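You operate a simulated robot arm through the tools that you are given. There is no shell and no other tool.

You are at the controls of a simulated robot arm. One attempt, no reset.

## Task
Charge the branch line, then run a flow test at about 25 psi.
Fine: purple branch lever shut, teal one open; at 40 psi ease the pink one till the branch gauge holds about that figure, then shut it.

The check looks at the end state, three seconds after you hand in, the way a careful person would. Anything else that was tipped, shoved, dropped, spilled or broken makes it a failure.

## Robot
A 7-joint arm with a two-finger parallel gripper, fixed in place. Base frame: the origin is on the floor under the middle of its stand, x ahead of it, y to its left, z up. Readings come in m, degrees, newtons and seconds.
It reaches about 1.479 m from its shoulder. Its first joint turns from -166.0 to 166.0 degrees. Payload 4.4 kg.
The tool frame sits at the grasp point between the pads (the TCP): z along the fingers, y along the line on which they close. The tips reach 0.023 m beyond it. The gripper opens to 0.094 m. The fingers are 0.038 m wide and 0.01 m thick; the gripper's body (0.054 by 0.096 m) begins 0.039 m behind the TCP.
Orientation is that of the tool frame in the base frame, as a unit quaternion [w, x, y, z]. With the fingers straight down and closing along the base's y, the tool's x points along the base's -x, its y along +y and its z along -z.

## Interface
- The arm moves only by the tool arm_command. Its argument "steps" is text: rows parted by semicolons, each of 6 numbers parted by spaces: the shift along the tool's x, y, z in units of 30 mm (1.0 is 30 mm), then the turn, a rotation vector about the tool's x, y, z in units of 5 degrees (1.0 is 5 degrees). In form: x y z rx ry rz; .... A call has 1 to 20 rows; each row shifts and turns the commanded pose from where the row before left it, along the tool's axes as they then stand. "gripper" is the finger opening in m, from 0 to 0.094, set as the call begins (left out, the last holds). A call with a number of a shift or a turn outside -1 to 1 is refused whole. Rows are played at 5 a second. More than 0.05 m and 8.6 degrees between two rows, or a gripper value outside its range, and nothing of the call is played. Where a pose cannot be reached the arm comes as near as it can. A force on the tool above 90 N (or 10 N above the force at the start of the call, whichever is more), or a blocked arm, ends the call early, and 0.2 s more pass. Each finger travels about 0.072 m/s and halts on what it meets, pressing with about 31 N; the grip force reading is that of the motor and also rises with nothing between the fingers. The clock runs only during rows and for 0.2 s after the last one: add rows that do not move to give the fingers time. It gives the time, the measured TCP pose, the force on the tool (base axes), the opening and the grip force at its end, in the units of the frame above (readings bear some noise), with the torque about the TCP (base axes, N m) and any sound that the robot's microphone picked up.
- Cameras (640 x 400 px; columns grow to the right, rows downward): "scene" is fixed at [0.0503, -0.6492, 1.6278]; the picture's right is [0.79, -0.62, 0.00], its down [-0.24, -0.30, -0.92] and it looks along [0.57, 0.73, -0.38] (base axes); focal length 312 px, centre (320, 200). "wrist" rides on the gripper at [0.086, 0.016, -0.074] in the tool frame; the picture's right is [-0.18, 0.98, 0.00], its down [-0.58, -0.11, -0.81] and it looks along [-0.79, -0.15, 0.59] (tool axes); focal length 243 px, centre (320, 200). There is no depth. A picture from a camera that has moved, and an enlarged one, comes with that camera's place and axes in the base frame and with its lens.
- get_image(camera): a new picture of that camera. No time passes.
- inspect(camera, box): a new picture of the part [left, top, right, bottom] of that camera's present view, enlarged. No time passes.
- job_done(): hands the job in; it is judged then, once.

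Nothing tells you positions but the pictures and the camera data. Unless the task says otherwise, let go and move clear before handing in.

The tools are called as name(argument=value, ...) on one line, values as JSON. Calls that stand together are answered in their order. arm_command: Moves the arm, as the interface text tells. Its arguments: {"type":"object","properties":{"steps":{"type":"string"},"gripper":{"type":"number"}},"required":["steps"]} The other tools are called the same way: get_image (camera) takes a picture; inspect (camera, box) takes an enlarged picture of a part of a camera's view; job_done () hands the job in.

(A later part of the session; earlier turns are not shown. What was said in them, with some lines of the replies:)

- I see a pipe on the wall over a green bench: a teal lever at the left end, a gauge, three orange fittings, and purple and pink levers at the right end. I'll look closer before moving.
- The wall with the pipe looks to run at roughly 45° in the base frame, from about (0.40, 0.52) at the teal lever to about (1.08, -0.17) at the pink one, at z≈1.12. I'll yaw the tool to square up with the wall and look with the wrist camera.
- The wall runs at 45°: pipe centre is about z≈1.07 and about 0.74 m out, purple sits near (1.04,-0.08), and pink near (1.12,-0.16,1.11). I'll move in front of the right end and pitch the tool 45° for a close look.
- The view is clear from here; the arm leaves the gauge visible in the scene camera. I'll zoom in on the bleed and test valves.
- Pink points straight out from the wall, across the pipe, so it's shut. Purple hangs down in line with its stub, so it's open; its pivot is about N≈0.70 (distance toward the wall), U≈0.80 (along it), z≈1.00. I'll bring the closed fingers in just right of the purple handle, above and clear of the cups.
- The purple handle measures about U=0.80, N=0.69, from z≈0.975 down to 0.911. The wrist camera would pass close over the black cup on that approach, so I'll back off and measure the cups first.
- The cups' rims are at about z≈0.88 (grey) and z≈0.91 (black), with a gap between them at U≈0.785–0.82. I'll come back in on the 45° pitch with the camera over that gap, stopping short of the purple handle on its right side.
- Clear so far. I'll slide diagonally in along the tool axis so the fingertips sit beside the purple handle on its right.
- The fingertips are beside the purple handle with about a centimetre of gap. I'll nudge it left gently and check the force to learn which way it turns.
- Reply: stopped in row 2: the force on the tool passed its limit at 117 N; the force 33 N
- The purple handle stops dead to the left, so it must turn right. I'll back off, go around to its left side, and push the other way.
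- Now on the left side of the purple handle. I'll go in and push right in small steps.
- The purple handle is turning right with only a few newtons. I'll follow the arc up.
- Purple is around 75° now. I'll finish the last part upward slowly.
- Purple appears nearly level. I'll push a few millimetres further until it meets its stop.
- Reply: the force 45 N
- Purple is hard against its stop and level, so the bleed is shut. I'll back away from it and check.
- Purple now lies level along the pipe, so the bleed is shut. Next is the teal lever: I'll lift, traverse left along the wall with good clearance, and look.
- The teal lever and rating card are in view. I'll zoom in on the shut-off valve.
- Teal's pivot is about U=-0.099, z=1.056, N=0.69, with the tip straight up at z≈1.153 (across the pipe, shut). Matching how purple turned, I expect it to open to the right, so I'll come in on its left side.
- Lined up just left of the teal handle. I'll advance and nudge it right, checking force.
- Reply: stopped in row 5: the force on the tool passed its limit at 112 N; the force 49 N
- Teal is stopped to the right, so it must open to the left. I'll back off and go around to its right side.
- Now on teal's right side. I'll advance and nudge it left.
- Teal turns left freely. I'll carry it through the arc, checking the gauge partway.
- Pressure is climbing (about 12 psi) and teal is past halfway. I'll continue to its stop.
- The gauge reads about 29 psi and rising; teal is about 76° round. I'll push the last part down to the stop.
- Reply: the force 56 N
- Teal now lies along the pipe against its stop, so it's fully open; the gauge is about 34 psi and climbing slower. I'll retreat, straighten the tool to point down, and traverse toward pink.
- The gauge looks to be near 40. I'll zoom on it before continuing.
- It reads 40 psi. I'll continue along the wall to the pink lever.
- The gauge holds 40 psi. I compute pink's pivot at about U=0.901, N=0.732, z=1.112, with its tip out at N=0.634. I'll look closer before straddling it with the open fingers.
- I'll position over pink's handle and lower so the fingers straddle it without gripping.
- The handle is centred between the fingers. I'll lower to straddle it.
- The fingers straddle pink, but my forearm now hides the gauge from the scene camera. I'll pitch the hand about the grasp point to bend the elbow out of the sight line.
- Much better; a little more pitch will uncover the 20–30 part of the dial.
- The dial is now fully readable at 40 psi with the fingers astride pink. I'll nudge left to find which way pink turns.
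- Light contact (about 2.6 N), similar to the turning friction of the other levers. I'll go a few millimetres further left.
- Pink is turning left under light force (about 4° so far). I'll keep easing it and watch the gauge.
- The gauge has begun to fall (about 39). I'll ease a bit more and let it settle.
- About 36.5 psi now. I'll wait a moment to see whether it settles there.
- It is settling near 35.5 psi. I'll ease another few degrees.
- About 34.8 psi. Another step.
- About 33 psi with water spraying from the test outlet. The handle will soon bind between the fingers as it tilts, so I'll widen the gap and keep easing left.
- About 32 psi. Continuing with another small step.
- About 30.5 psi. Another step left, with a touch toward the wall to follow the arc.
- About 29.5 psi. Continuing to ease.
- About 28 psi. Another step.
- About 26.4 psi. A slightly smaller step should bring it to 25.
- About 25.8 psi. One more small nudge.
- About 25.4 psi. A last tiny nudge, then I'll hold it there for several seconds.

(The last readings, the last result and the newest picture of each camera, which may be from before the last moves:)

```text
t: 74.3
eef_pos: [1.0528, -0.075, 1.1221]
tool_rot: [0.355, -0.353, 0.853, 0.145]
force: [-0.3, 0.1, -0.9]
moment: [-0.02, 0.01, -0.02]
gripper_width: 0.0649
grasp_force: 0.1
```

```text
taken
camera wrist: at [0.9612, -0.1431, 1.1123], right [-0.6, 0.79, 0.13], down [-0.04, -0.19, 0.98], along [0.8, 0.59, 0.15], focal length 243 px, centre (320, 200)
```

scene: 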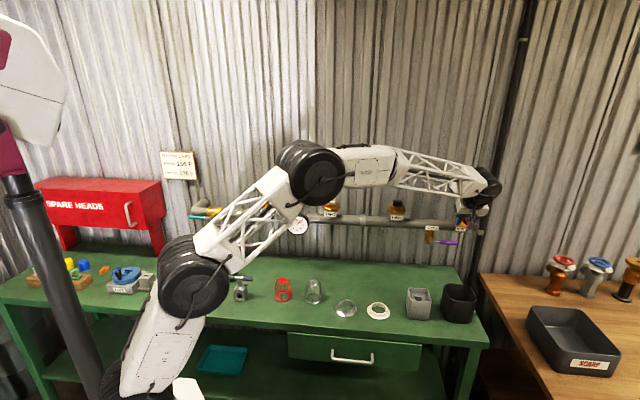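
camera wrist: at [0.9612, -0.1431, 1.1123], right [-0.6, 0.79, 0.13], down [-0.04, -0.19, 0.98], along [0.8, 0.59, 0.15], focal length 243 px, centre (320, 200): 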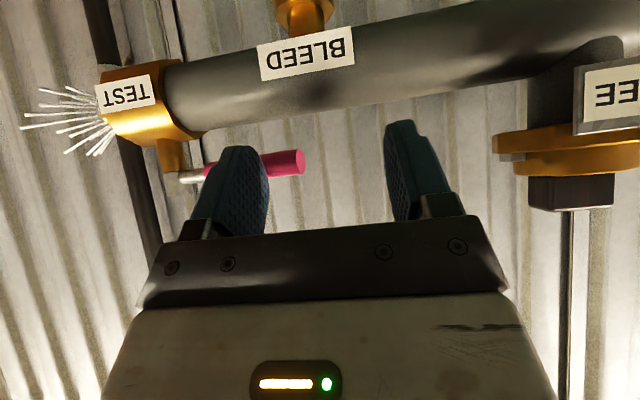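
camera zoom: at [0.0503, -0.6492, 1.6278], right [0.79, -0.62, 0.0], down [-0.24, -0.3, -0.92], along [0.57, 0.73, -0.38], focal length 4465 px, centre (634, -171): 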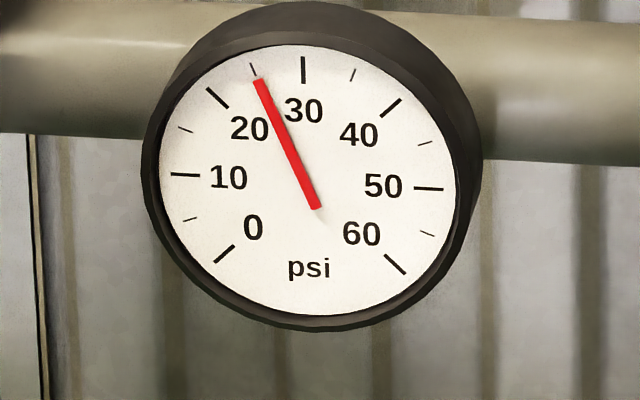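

The needle lines up with the 25 tick. I'll hold the test there for several seconds.

arm_command(steps="0 0 0 0 0 0;0 0 0 0 0 0;0 0 0 0 0 0;0 0 0 0 0 0;0 0 0 0 0 0;0 0 0 0 0 0;0 0 0 0 0 0;0 0 0 0 0 0;0 0 0 0 0 0;0 0 0 0 0 0;0 0 0 0 0 0;0 0 0 0 0 0;0 0 0 0 0 0;0 0 0 0 0 0;0 0 0 0 0 0;0 0 0 0 0 0;0 0 0 0 0 0;0 0 0 0 0 0;0 0 0 0 0 0;0 0 0 0 0 0")

inspect(camera="scene", box=[282, 212, 314, 240])

```text
t: 78.5
eef_pos: [1.0537, -0.0754, 1.1225]
tool_rot: [0.355, -0.354, 0.853, 0.146]
force: [0.9, -0.7, 0.2]
moment: [-0.01, 0.01, -0.03]
gripper_width: 0.0651
grasp_force: 0.0
```

```text
14.29 times, centred on (298, 226) of scene
camera zoom: at [0.0503, -0.6492, 1.6278], right [0.79, -0.62, 0.0], down [-0.24, -0.3, -0.92], along [0.57, 0.73, -0.38], focal length 4465 px, centre (634, -171)
```

zoom: 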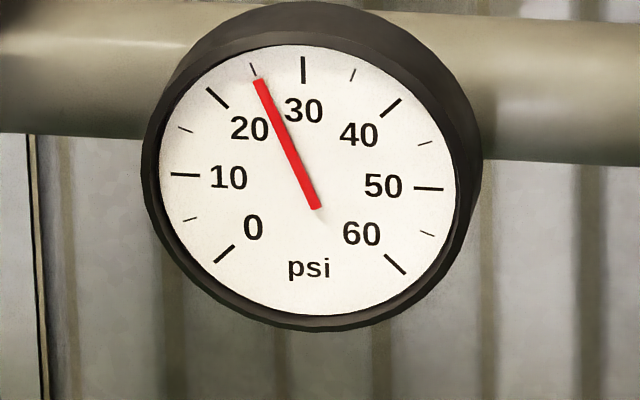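

It holds steady at 25 psi. Leaving the lever there by its own friction, I'll lift clear, straighten the hand, close the fingers, and look down on pink before shutting it.

arm_command(steps="-0.6 0 -0.6 0 0 0;-0.6 0 -0.6 0 0 0;-0.6 0 -0.6 0 0 0;0 0 0 0 1 0;0 0 0 0 1 0;0 0 0 0 1 0;0 0 0 0 1 0;0 0 0 0 1 0;0 0 0 0 1 0;0 0 0 0 1 0;0 0 0 0 1 0;0 0 0 0 1 0")

arm_command(steps="0 0 0 0 0 0;0 0 0 0 0 0;0 0 0 0 0 0", gripper=0.0)

get_image(camera="wrist")

inspect(camera="scene", box=[282, 212, 314, 240])

inspect(camera="scene", box=[400, 140, 520, 260])

```text
t: 81.1
eef_pos: [1.0508, -0.0758, 1.1998]
tool_rot: [0.002, -0.383, 0.924, -0.001]
force: [-0.3, 0.6, 0.0]
moment: [0.03, -0.04, 0.0]
gripper_width: 0.0652
grasp_force: 0.0
```

```text
t: 81.9
eef_pos: [1.0523, -0.0756, 1.1979]
tool_rot: [0.002, -0.383, 0.924, -0.001]
force: [-0.1, 0.1, 0.6]
moment: [-0.02, 0.04, -0.03]
gripper_width: 0.0001
grasp_force: 31.2
```

```text
taken
camera wrist: at [0.9798, -0.1241, 1.2716], right [-0.57, 0.82, 0.0], down [0.48, 0.33, 0.81], along [0.67, 0.46, -0.59], focal length 243 px, centre (320, 200)
```

wrist: 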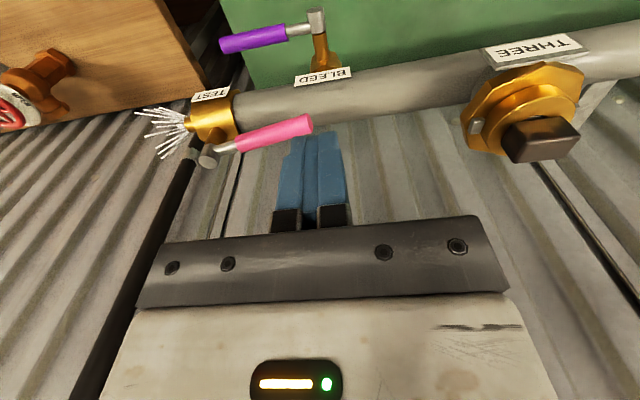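

```text
14.29 times, centred on (298, 226) of scene
camera zoom: at [0.0503, -0.6492, 1.6278], right [0.79, -0.62, 0.0], down [-0.24, -0.3, -0.92], along [0.57, 0.73, -0.38], focal length 4465 px, centre (634, -171)
```

zoom: 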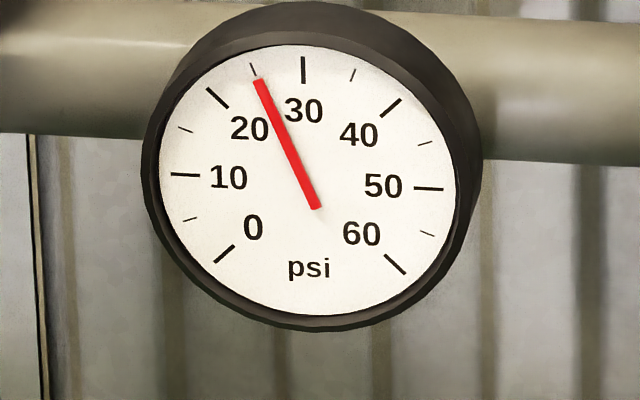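

```text
3.33 times, centred on (460, 200) of scene
camera zoom: at [0.0503, -0.6492, 1.6278], right [0.79, -0.62, 0.0], down [-0.24, -0.3, -0.92], along [0.57, 0.73, -0.38], focal length 1042 px, centre (-147, 200)
```

zoom: 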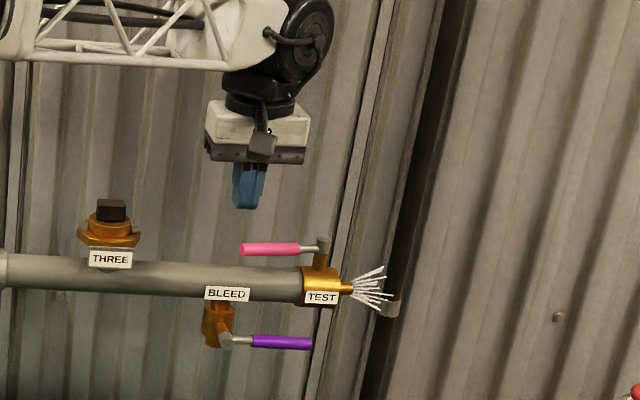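

It still holds at 25 psi hands-off; pink sits about 80° round. I'll tilt the hand slightly outward and move above the wall side of pink's handle so I can sweep it back.

arm_command(steps="0 0 0 0 -1 0;0 0 0 0 -1 0;0 0 0 0 -1 0;0 0 0 0 -1 0;-0.962 -0.542 0.35 0 0 0;-0.962 -0.542 0.35 0 0 0;0 0 0 0 0 0")

get_image(camera="wrist")

inspect(camera="scene", box=[400, 140, 520, 260])

```text
t: 83.5
eef_pos: [1.1193, -0.0568, 1.1994]
tool_rot: [0.162, -0.377, 0.909, 0.065]
force: [0.0, -0.2, -0.1]
moment: [0.02, 0.03, 0.0]
gripper_width: 0.0
grasp_force: 30.7
```

```text
taken
camera wrist: at [1.0326, -0.119, 1.2389], right [-0.57, 0.82, 0.06], down [0.26, 0.11, 0.96], along [0.78, 0.57, -0.28], focal length 243 px, centre (320, 200)
```

wrist: 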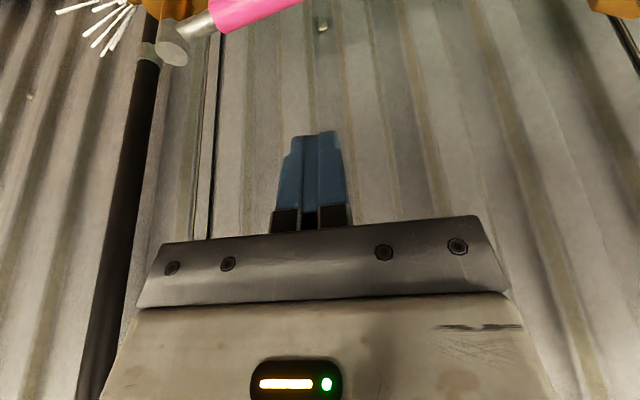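

```text
3.33 times, centred on (460, 200) of scene
camera zoom: at [0.0503, -0.6492, 1.6278], right [0.79, -0.62, 0.0], down [-0.24, -0.3, -0.92], along [0.57, 0.73, -0.38], focal length 1042 px, centre (-147, 200)
```

zoom: 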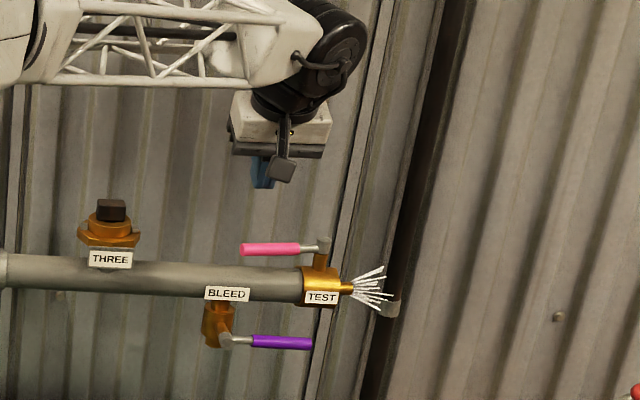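

The fingers are just above the wall side of pink's handle. I'll lower behind it.

arm_command(steps="-0.25 0 0.09 0 0 0;0.283 0 0.777 0 0 0;0.283 0 0.777 0 0 0;0.27 0 0.74 0 0 0;0 0 0 0 0 0")

get_image(camera="wrist")

inspect(camera="scene", box=[400, 140, 520, 260])

inspect(camera="scene", box=[282, 212, 314, 240])

```text
t: 84.7
eef_pos: [1.1257, -0.0502, 1.1247]
tool_rot: [0.162, -0.377, 0.91, 0.065]
force: [0.3, -0.1, 0.6]
moment: [-0.01, -0.03, -0.02]
gripper_width: 0.0
grasp_force: 31.2
```

```text
taken
camera wrist: at [1.0394, -0.1124, 1.1646], right [-0.57, 0.82, 0.06], down [0.26, 0.11, 0.96], along [0.78, 0.57, -0.28], focal length 243 px, centre (320, 200)
```

wrist: 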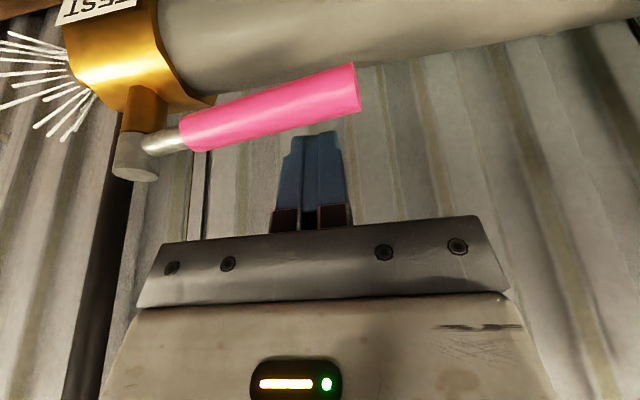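

```text
3.33 times, centred on (460, 200) of scene
camera zoom: at [0.0503, -0.6492, 1.6278], right [0.79, -0.62, 0.0], down [-0.24, -0.3, -0.92], along [0.57, 0.73, -0.38], focal length 1042 px, centre (-147, 200)
```

zoom: 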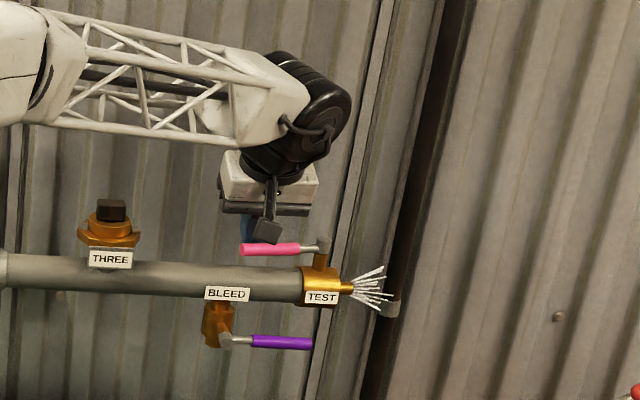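

```text
14.29 times, centred on (298, 226) of scene
camera zoom: at [0.0503, -0.6492, 1.6278], right [0.79, -0.62, 0.0], down [-0.24, -0.3, -0.92], along [0.57, 0.73, -0.38], focal length 4465 px, centre (634, -171)
```

zoom: 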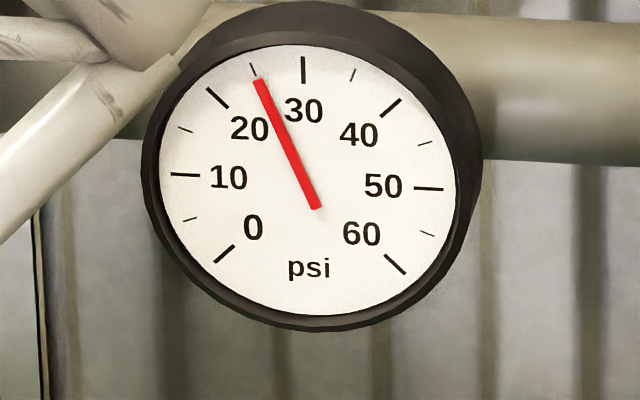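

The fingers are behind pink's handle with the gauge still at 25. Now I'll sweep the handle out and back toward shut.

arm_command(steps="0 0.3 0 0 0 0;0.271 0 -0.1 0 0 0;0.271 0 -0.1 0 0 0;0.373 -0.065 -0.136 0 0 0;0.373 -0.065 -0.136 0 0 0;0.246 -0.157 -0.09 0 0 0;0.246 -0.157 -0.09 0 0 0")

get_image(camera="wrist")

inspect(camera="scene", box=[282, 212, 314, 240])

```text
t: 86.3
eef_pos: [1.0877, -0.0921, 1.1251]
tool_rot: [0.163, -0.377, 0.909, 0.065]
force: [2.0, 0.5, 2.3]
moment: [-0.07, -0.04, 0.05]
gripper_width: 0.0
grasp_force: 31.0
```

```text
taken
camera wrist: at [1.0013, -0.1563, 1.165], right [-0.57, 0.82, 0.06], down [0.26, 0.11, 0.96], along [0.78, 0.57, -0.28], focal length 243 px, centre (320, 200)
```

wrist: 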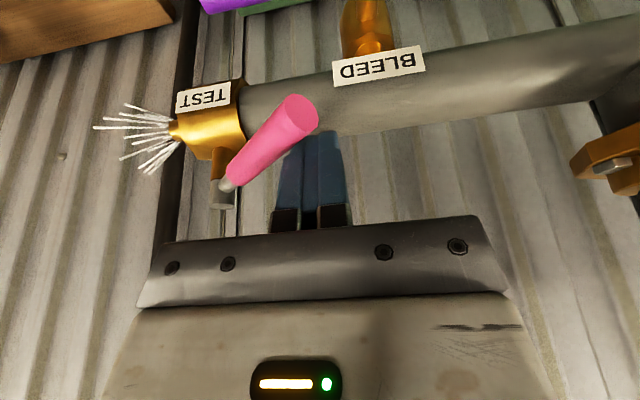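

```text
14.29 times, centred on (298, 226) of scene
camera zoom: at [0.0503, -0.6492, 1.6278], right [0.79, -0.62, 0.0], down [-0.24, -0.3, -0.92], along [0.57, 0.73, -0.38], focal length 4465 px, centre (634, -171)
```

zoom: 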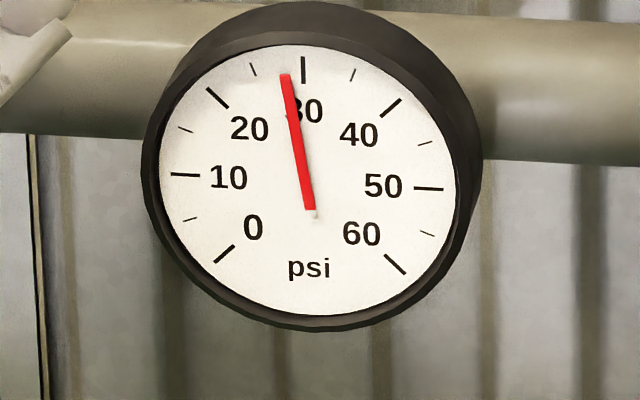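

Pink is swinging back and the pressure is recovering. I'll continue the sweep to its stop.

arm_command(steps="0.2 -0.222 -0.073 0 0 0;0.2 -0.222 -0.073 0 0 0;0.14 -0.268 -0.05 0 0 0;0.14 -0.268 -0.05 0 0 0;0.07 -0.25 -0.025 0 0 0;0.05 -0.2 -0.02 0 0 0")

get_image(camera="wrist")

inspect(camera="scene", box=[282, 212, 314, 240])

```text
t: 87.7
eef_pos: [1.0996, -0.1419, 1.1248]
tool_rot: [0.162, -0.378, 0.909, 0.067]
force: [0.9, 2.4, 3.4]
moment: [-0.07, 0.01, 0.0]
gripper_width: 0.0
grasp_force: 31.0
```

```text
taken
camera wrist: at [1.0134, -0.2042, 1.1646], right [-0.57, 0.82, 0.06], down [0.27, 0.11, 0.96], along [0.78, 0.57, -0.28], focal length 243 px, centre (320, 200)
```

wrist: 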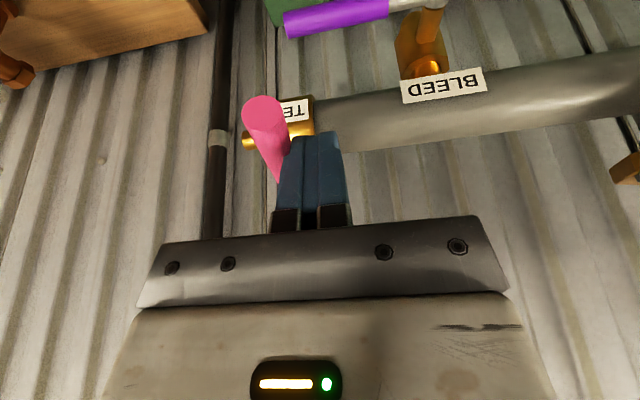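

```text
14.29 times, centred on (298, 226) of scene
camera zoom: at [0.0503, -0.6492, 1.6278], right [0.79, -0.62, 0.0], down [-0.24, -0.3, -0.92], along [0.57, 0.73, -0.38], focal length 4465 px, centre (634, -171)
```

zoom: 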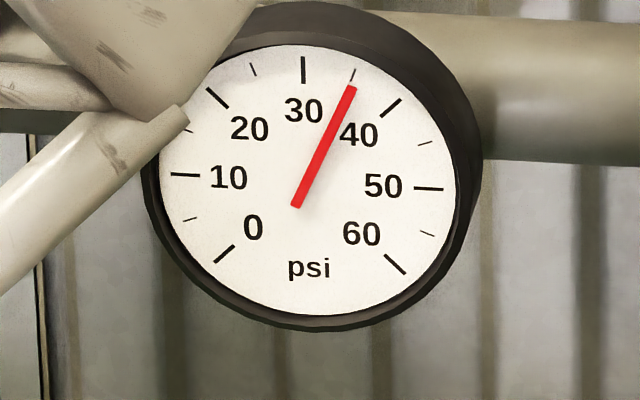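

Pink is almost shut and the spray has stopped. I'll press it the last few millimetres to its stop.

arm_command(steps="0 -0.1 0 0 0 0;0 -0.1 0 0 0 0")

inspect(camera="wrist", box=[200, 60, 440, 240])

inspect(camera="scene", box=[282, 212, 314, 240])

```text
t: 88.3
eef_pos: [1.1049, -0.1463, 1.1256]
tool_rot: [0.162, -0.377, 0.91, 0.066]
force: [-1.9, -0.9, 0.7]
moment: [-0.03, 0.04, -0.02]
gripper_width: 0.0002
grasp_force: 31.3
```

```text
2.22 times, centred on (320, 150) of wrist
camera zoom: at [1.018, -0.2086, 1.1644], right [-0.57, 0.82, 0.06], down [0.26, 0.11, 0.96], along [0.78, 0.57, -0.28], focal length 539 px, centre (320, 311)
```

zoom: 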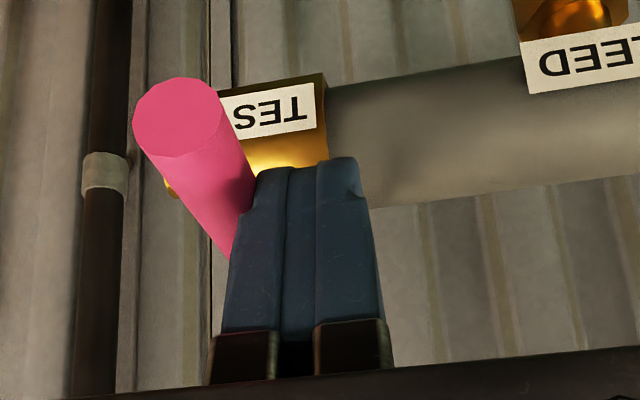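

```text
14.29 times, centred on (298, 226) of scene
camera zoom: at [0.0503, -0.6492, 1.6278], right [0.79, -0.62, 0.0], down [-0.24, -0.3, -0.92], along [0.57, 0.73, -0.38], focal length 4465 px, centre (634, -171)
```

zoom: 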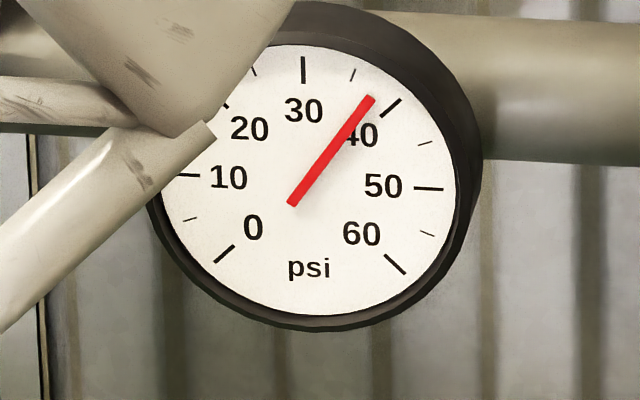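

Pressure is rising through 38. A few more millimetres to confirm the stop.

arm_command(steps="0 -0.07 0 0 0 0;0 -0.07 0 0 0 0")

inspect(camera="wrist", box=[200, 60, 440, 240])

```text
t: 88.9
eef_pos: [1.1091, -0.1485, 1.1244]
tool_rot: [0.162, -0.378, 0.909, 0.066]
force: [-10.4, 3.4, -1.0]
moment: [0.06, 0.18, -0.05]
gripper_width: 0.0
grasp_force: 30.8
```

```text
2.22 times, centred on (320, 150) of wrist
camera zoom: at [1.0209, -0.2114, 1.1646], right [-0.57, 0.82, 0.06], down [0.26, 0.11, 0.96], along [0.78, 0.57, -0.28], focal length 539 px, centre (320, 311)
```

zoom: 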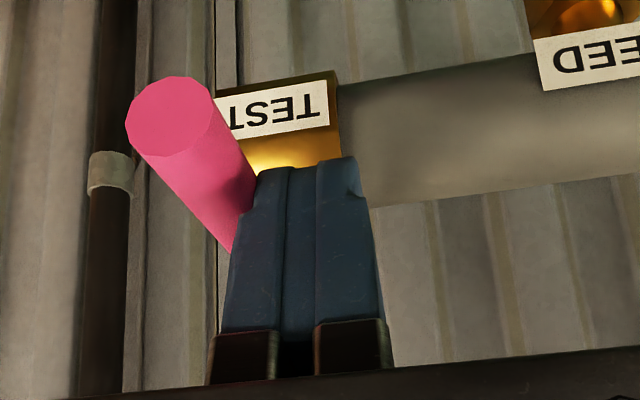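

Force is rising (about 11 N): it is meeting the stop. One last tiny press, then back off.

arm_command(steps="0 -0.05 0 0 0 0;0 0 0 0 0 0")

inspect(camera="scene", box=[282, 212, 314, 240])

```text
t: 89.5
eef_pos: [1.1076, -0.1493, 1.1247]
tool_rot: [0.162, -0.378, 0.909, 0.067]
force: [-40.6, 20.7, -2.6]
moment: [0.35, 0.62, 0.07]
gripper_width: 0.0
grasp_force: 31.3
```

```text
14.29 times, centred on (298, 226) of scene
camera zoom: at [0.0503, -0.6492, 1.6278], right [0.79, -0.62, 0.0], down [-0.24, -0.3, -0.92], along [0.57, 0.73, -0.38], focal length 4465 px, centre (634, -171)
```

zoom: 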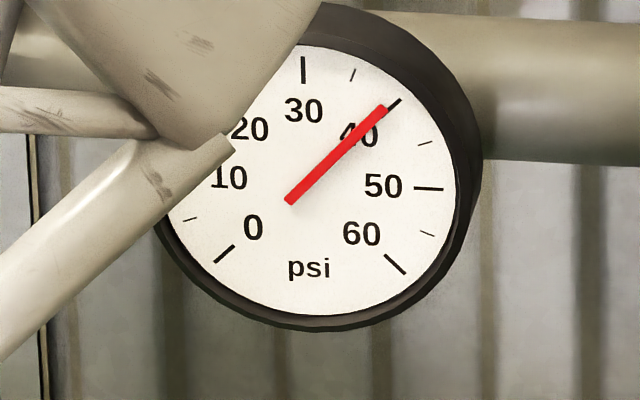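

Pink is hard against its shut stop and the gauge is back near 40. I'll back off left, lift, and withdraw.

arm_command(steps="0 0.25 0 0 0 0;0 0.25 0 0 0 0;-0.285 0 -0.783 0 0 0;-0.285 0 -0.783 0 0 0;-0.285 0 -0.783 0 0 0;-0.285 0 -0.783 0 0 0;0.6 0 -0.8 0 0 0;0.6 0 -0.8 0 0 0;0.6 0 -0.8 0 0 0;0.6 0 -0.8 0 0 0;0.6 0 -0.8 0 0 0;0.6 0 -0.8 0 0 0")

get_image(camera="wrist")

get_image(camera="scene")

inspect(camera="scene", box=[400, 180, 490, 260])

inspect(camera="scene", box=[282, 212, 314, 240])

```text
t: 92.1
eef_pos: [0.991, -0.2475, 1.3218]
tool_rot: [0.162, -0.378, 0.909, 0.067]
force: [0.0, -1.3, -0.6]
moment: [0.05, -0.01, -0.03]
gripper_width: 0.0
grasp_force: 30.7
```

```text
taken
camera wrist: at [0.9034, -0.3094, 1.3613], right [-0.57, 0.82, 0.06], down [0.27, 0.11, 0.96], along [0.77, 0.57, -0.28], focal length 243 px, centre (320, 200)
```

wrist: 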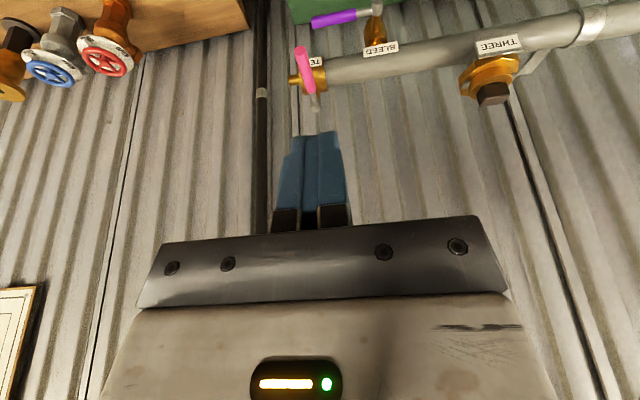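

```text
taken
```

scene: 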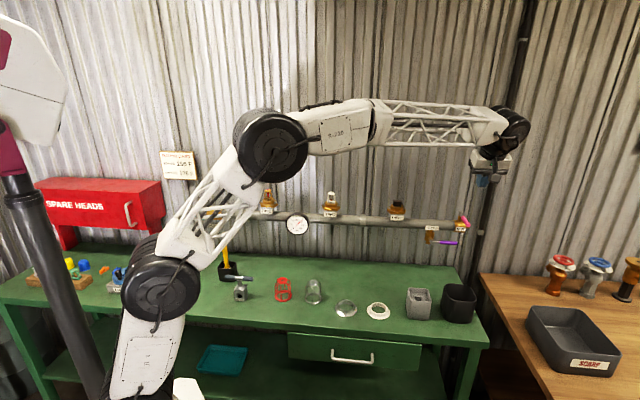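

```text
5.00 times, centred on (445, 220) of scene
camera zoom: at [0.0503, -0.6492, 1.6278], right [0.79, -0.62, 0.0], down [-0.24, -0.3, -0.92], along [0.57, 0.73, -0.38], focal length 1563 px, centre (-305, 100)
```

zoom: 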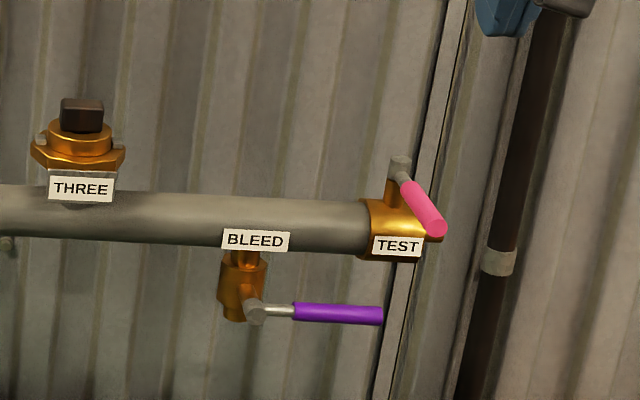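

```text
14.29 times, centred on (298, 226) of scene
camera zoom: at [0.0503, -0.6492, 1.6278], right [0.79, -0.62, 0.0], down [-0.24, -0.3, -0.92], along [0.57, 0.73, -0.38], focal length 4465 px, centre (634, -171)
```

zoom: 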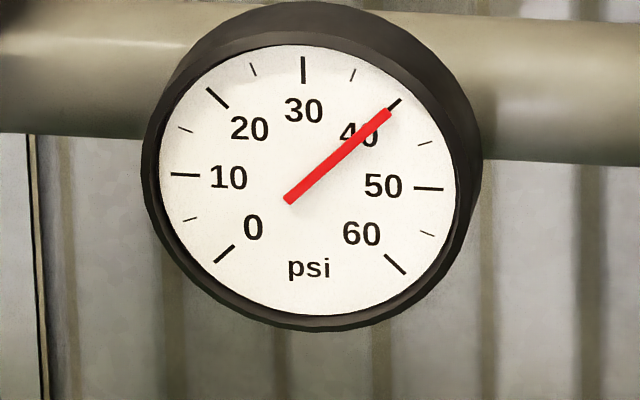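

Pink points straight out (shut) with no spray, purple is level (shut), teal was left fully open along the pipe, and the gauge is back at 40 psi. The 25 psi test held steady, the arm is clear and nothing else was disturbed, so I'm handing in.

job_done()

```text
The job is handed in.
```

The branch line is charged and the flow test is done; I've handed the job in.

- **Bleed (purple):** shut, turned level against its stop.
- **Shut-off (teal):** fully open, lying along the pipe. The gauge then climbed to 40 psi and stayed there.
- **Test (pink):** I eased it until the gauge read 25 psi. It held there for about ten seconds, partly with the arm off the lever. I then shut it against its stop.

When I handed in, the gauge was back at 40 psi, the test outlet had stopped spraying, and the arm was clear of the pipe. Before I knew which way they turned, I pushed the purple and teal levers briefly the wrong way against their stops, reaching just over 110 N each time. I saw no damage, and as far as the cameras show, nothing else on the bench was moved.
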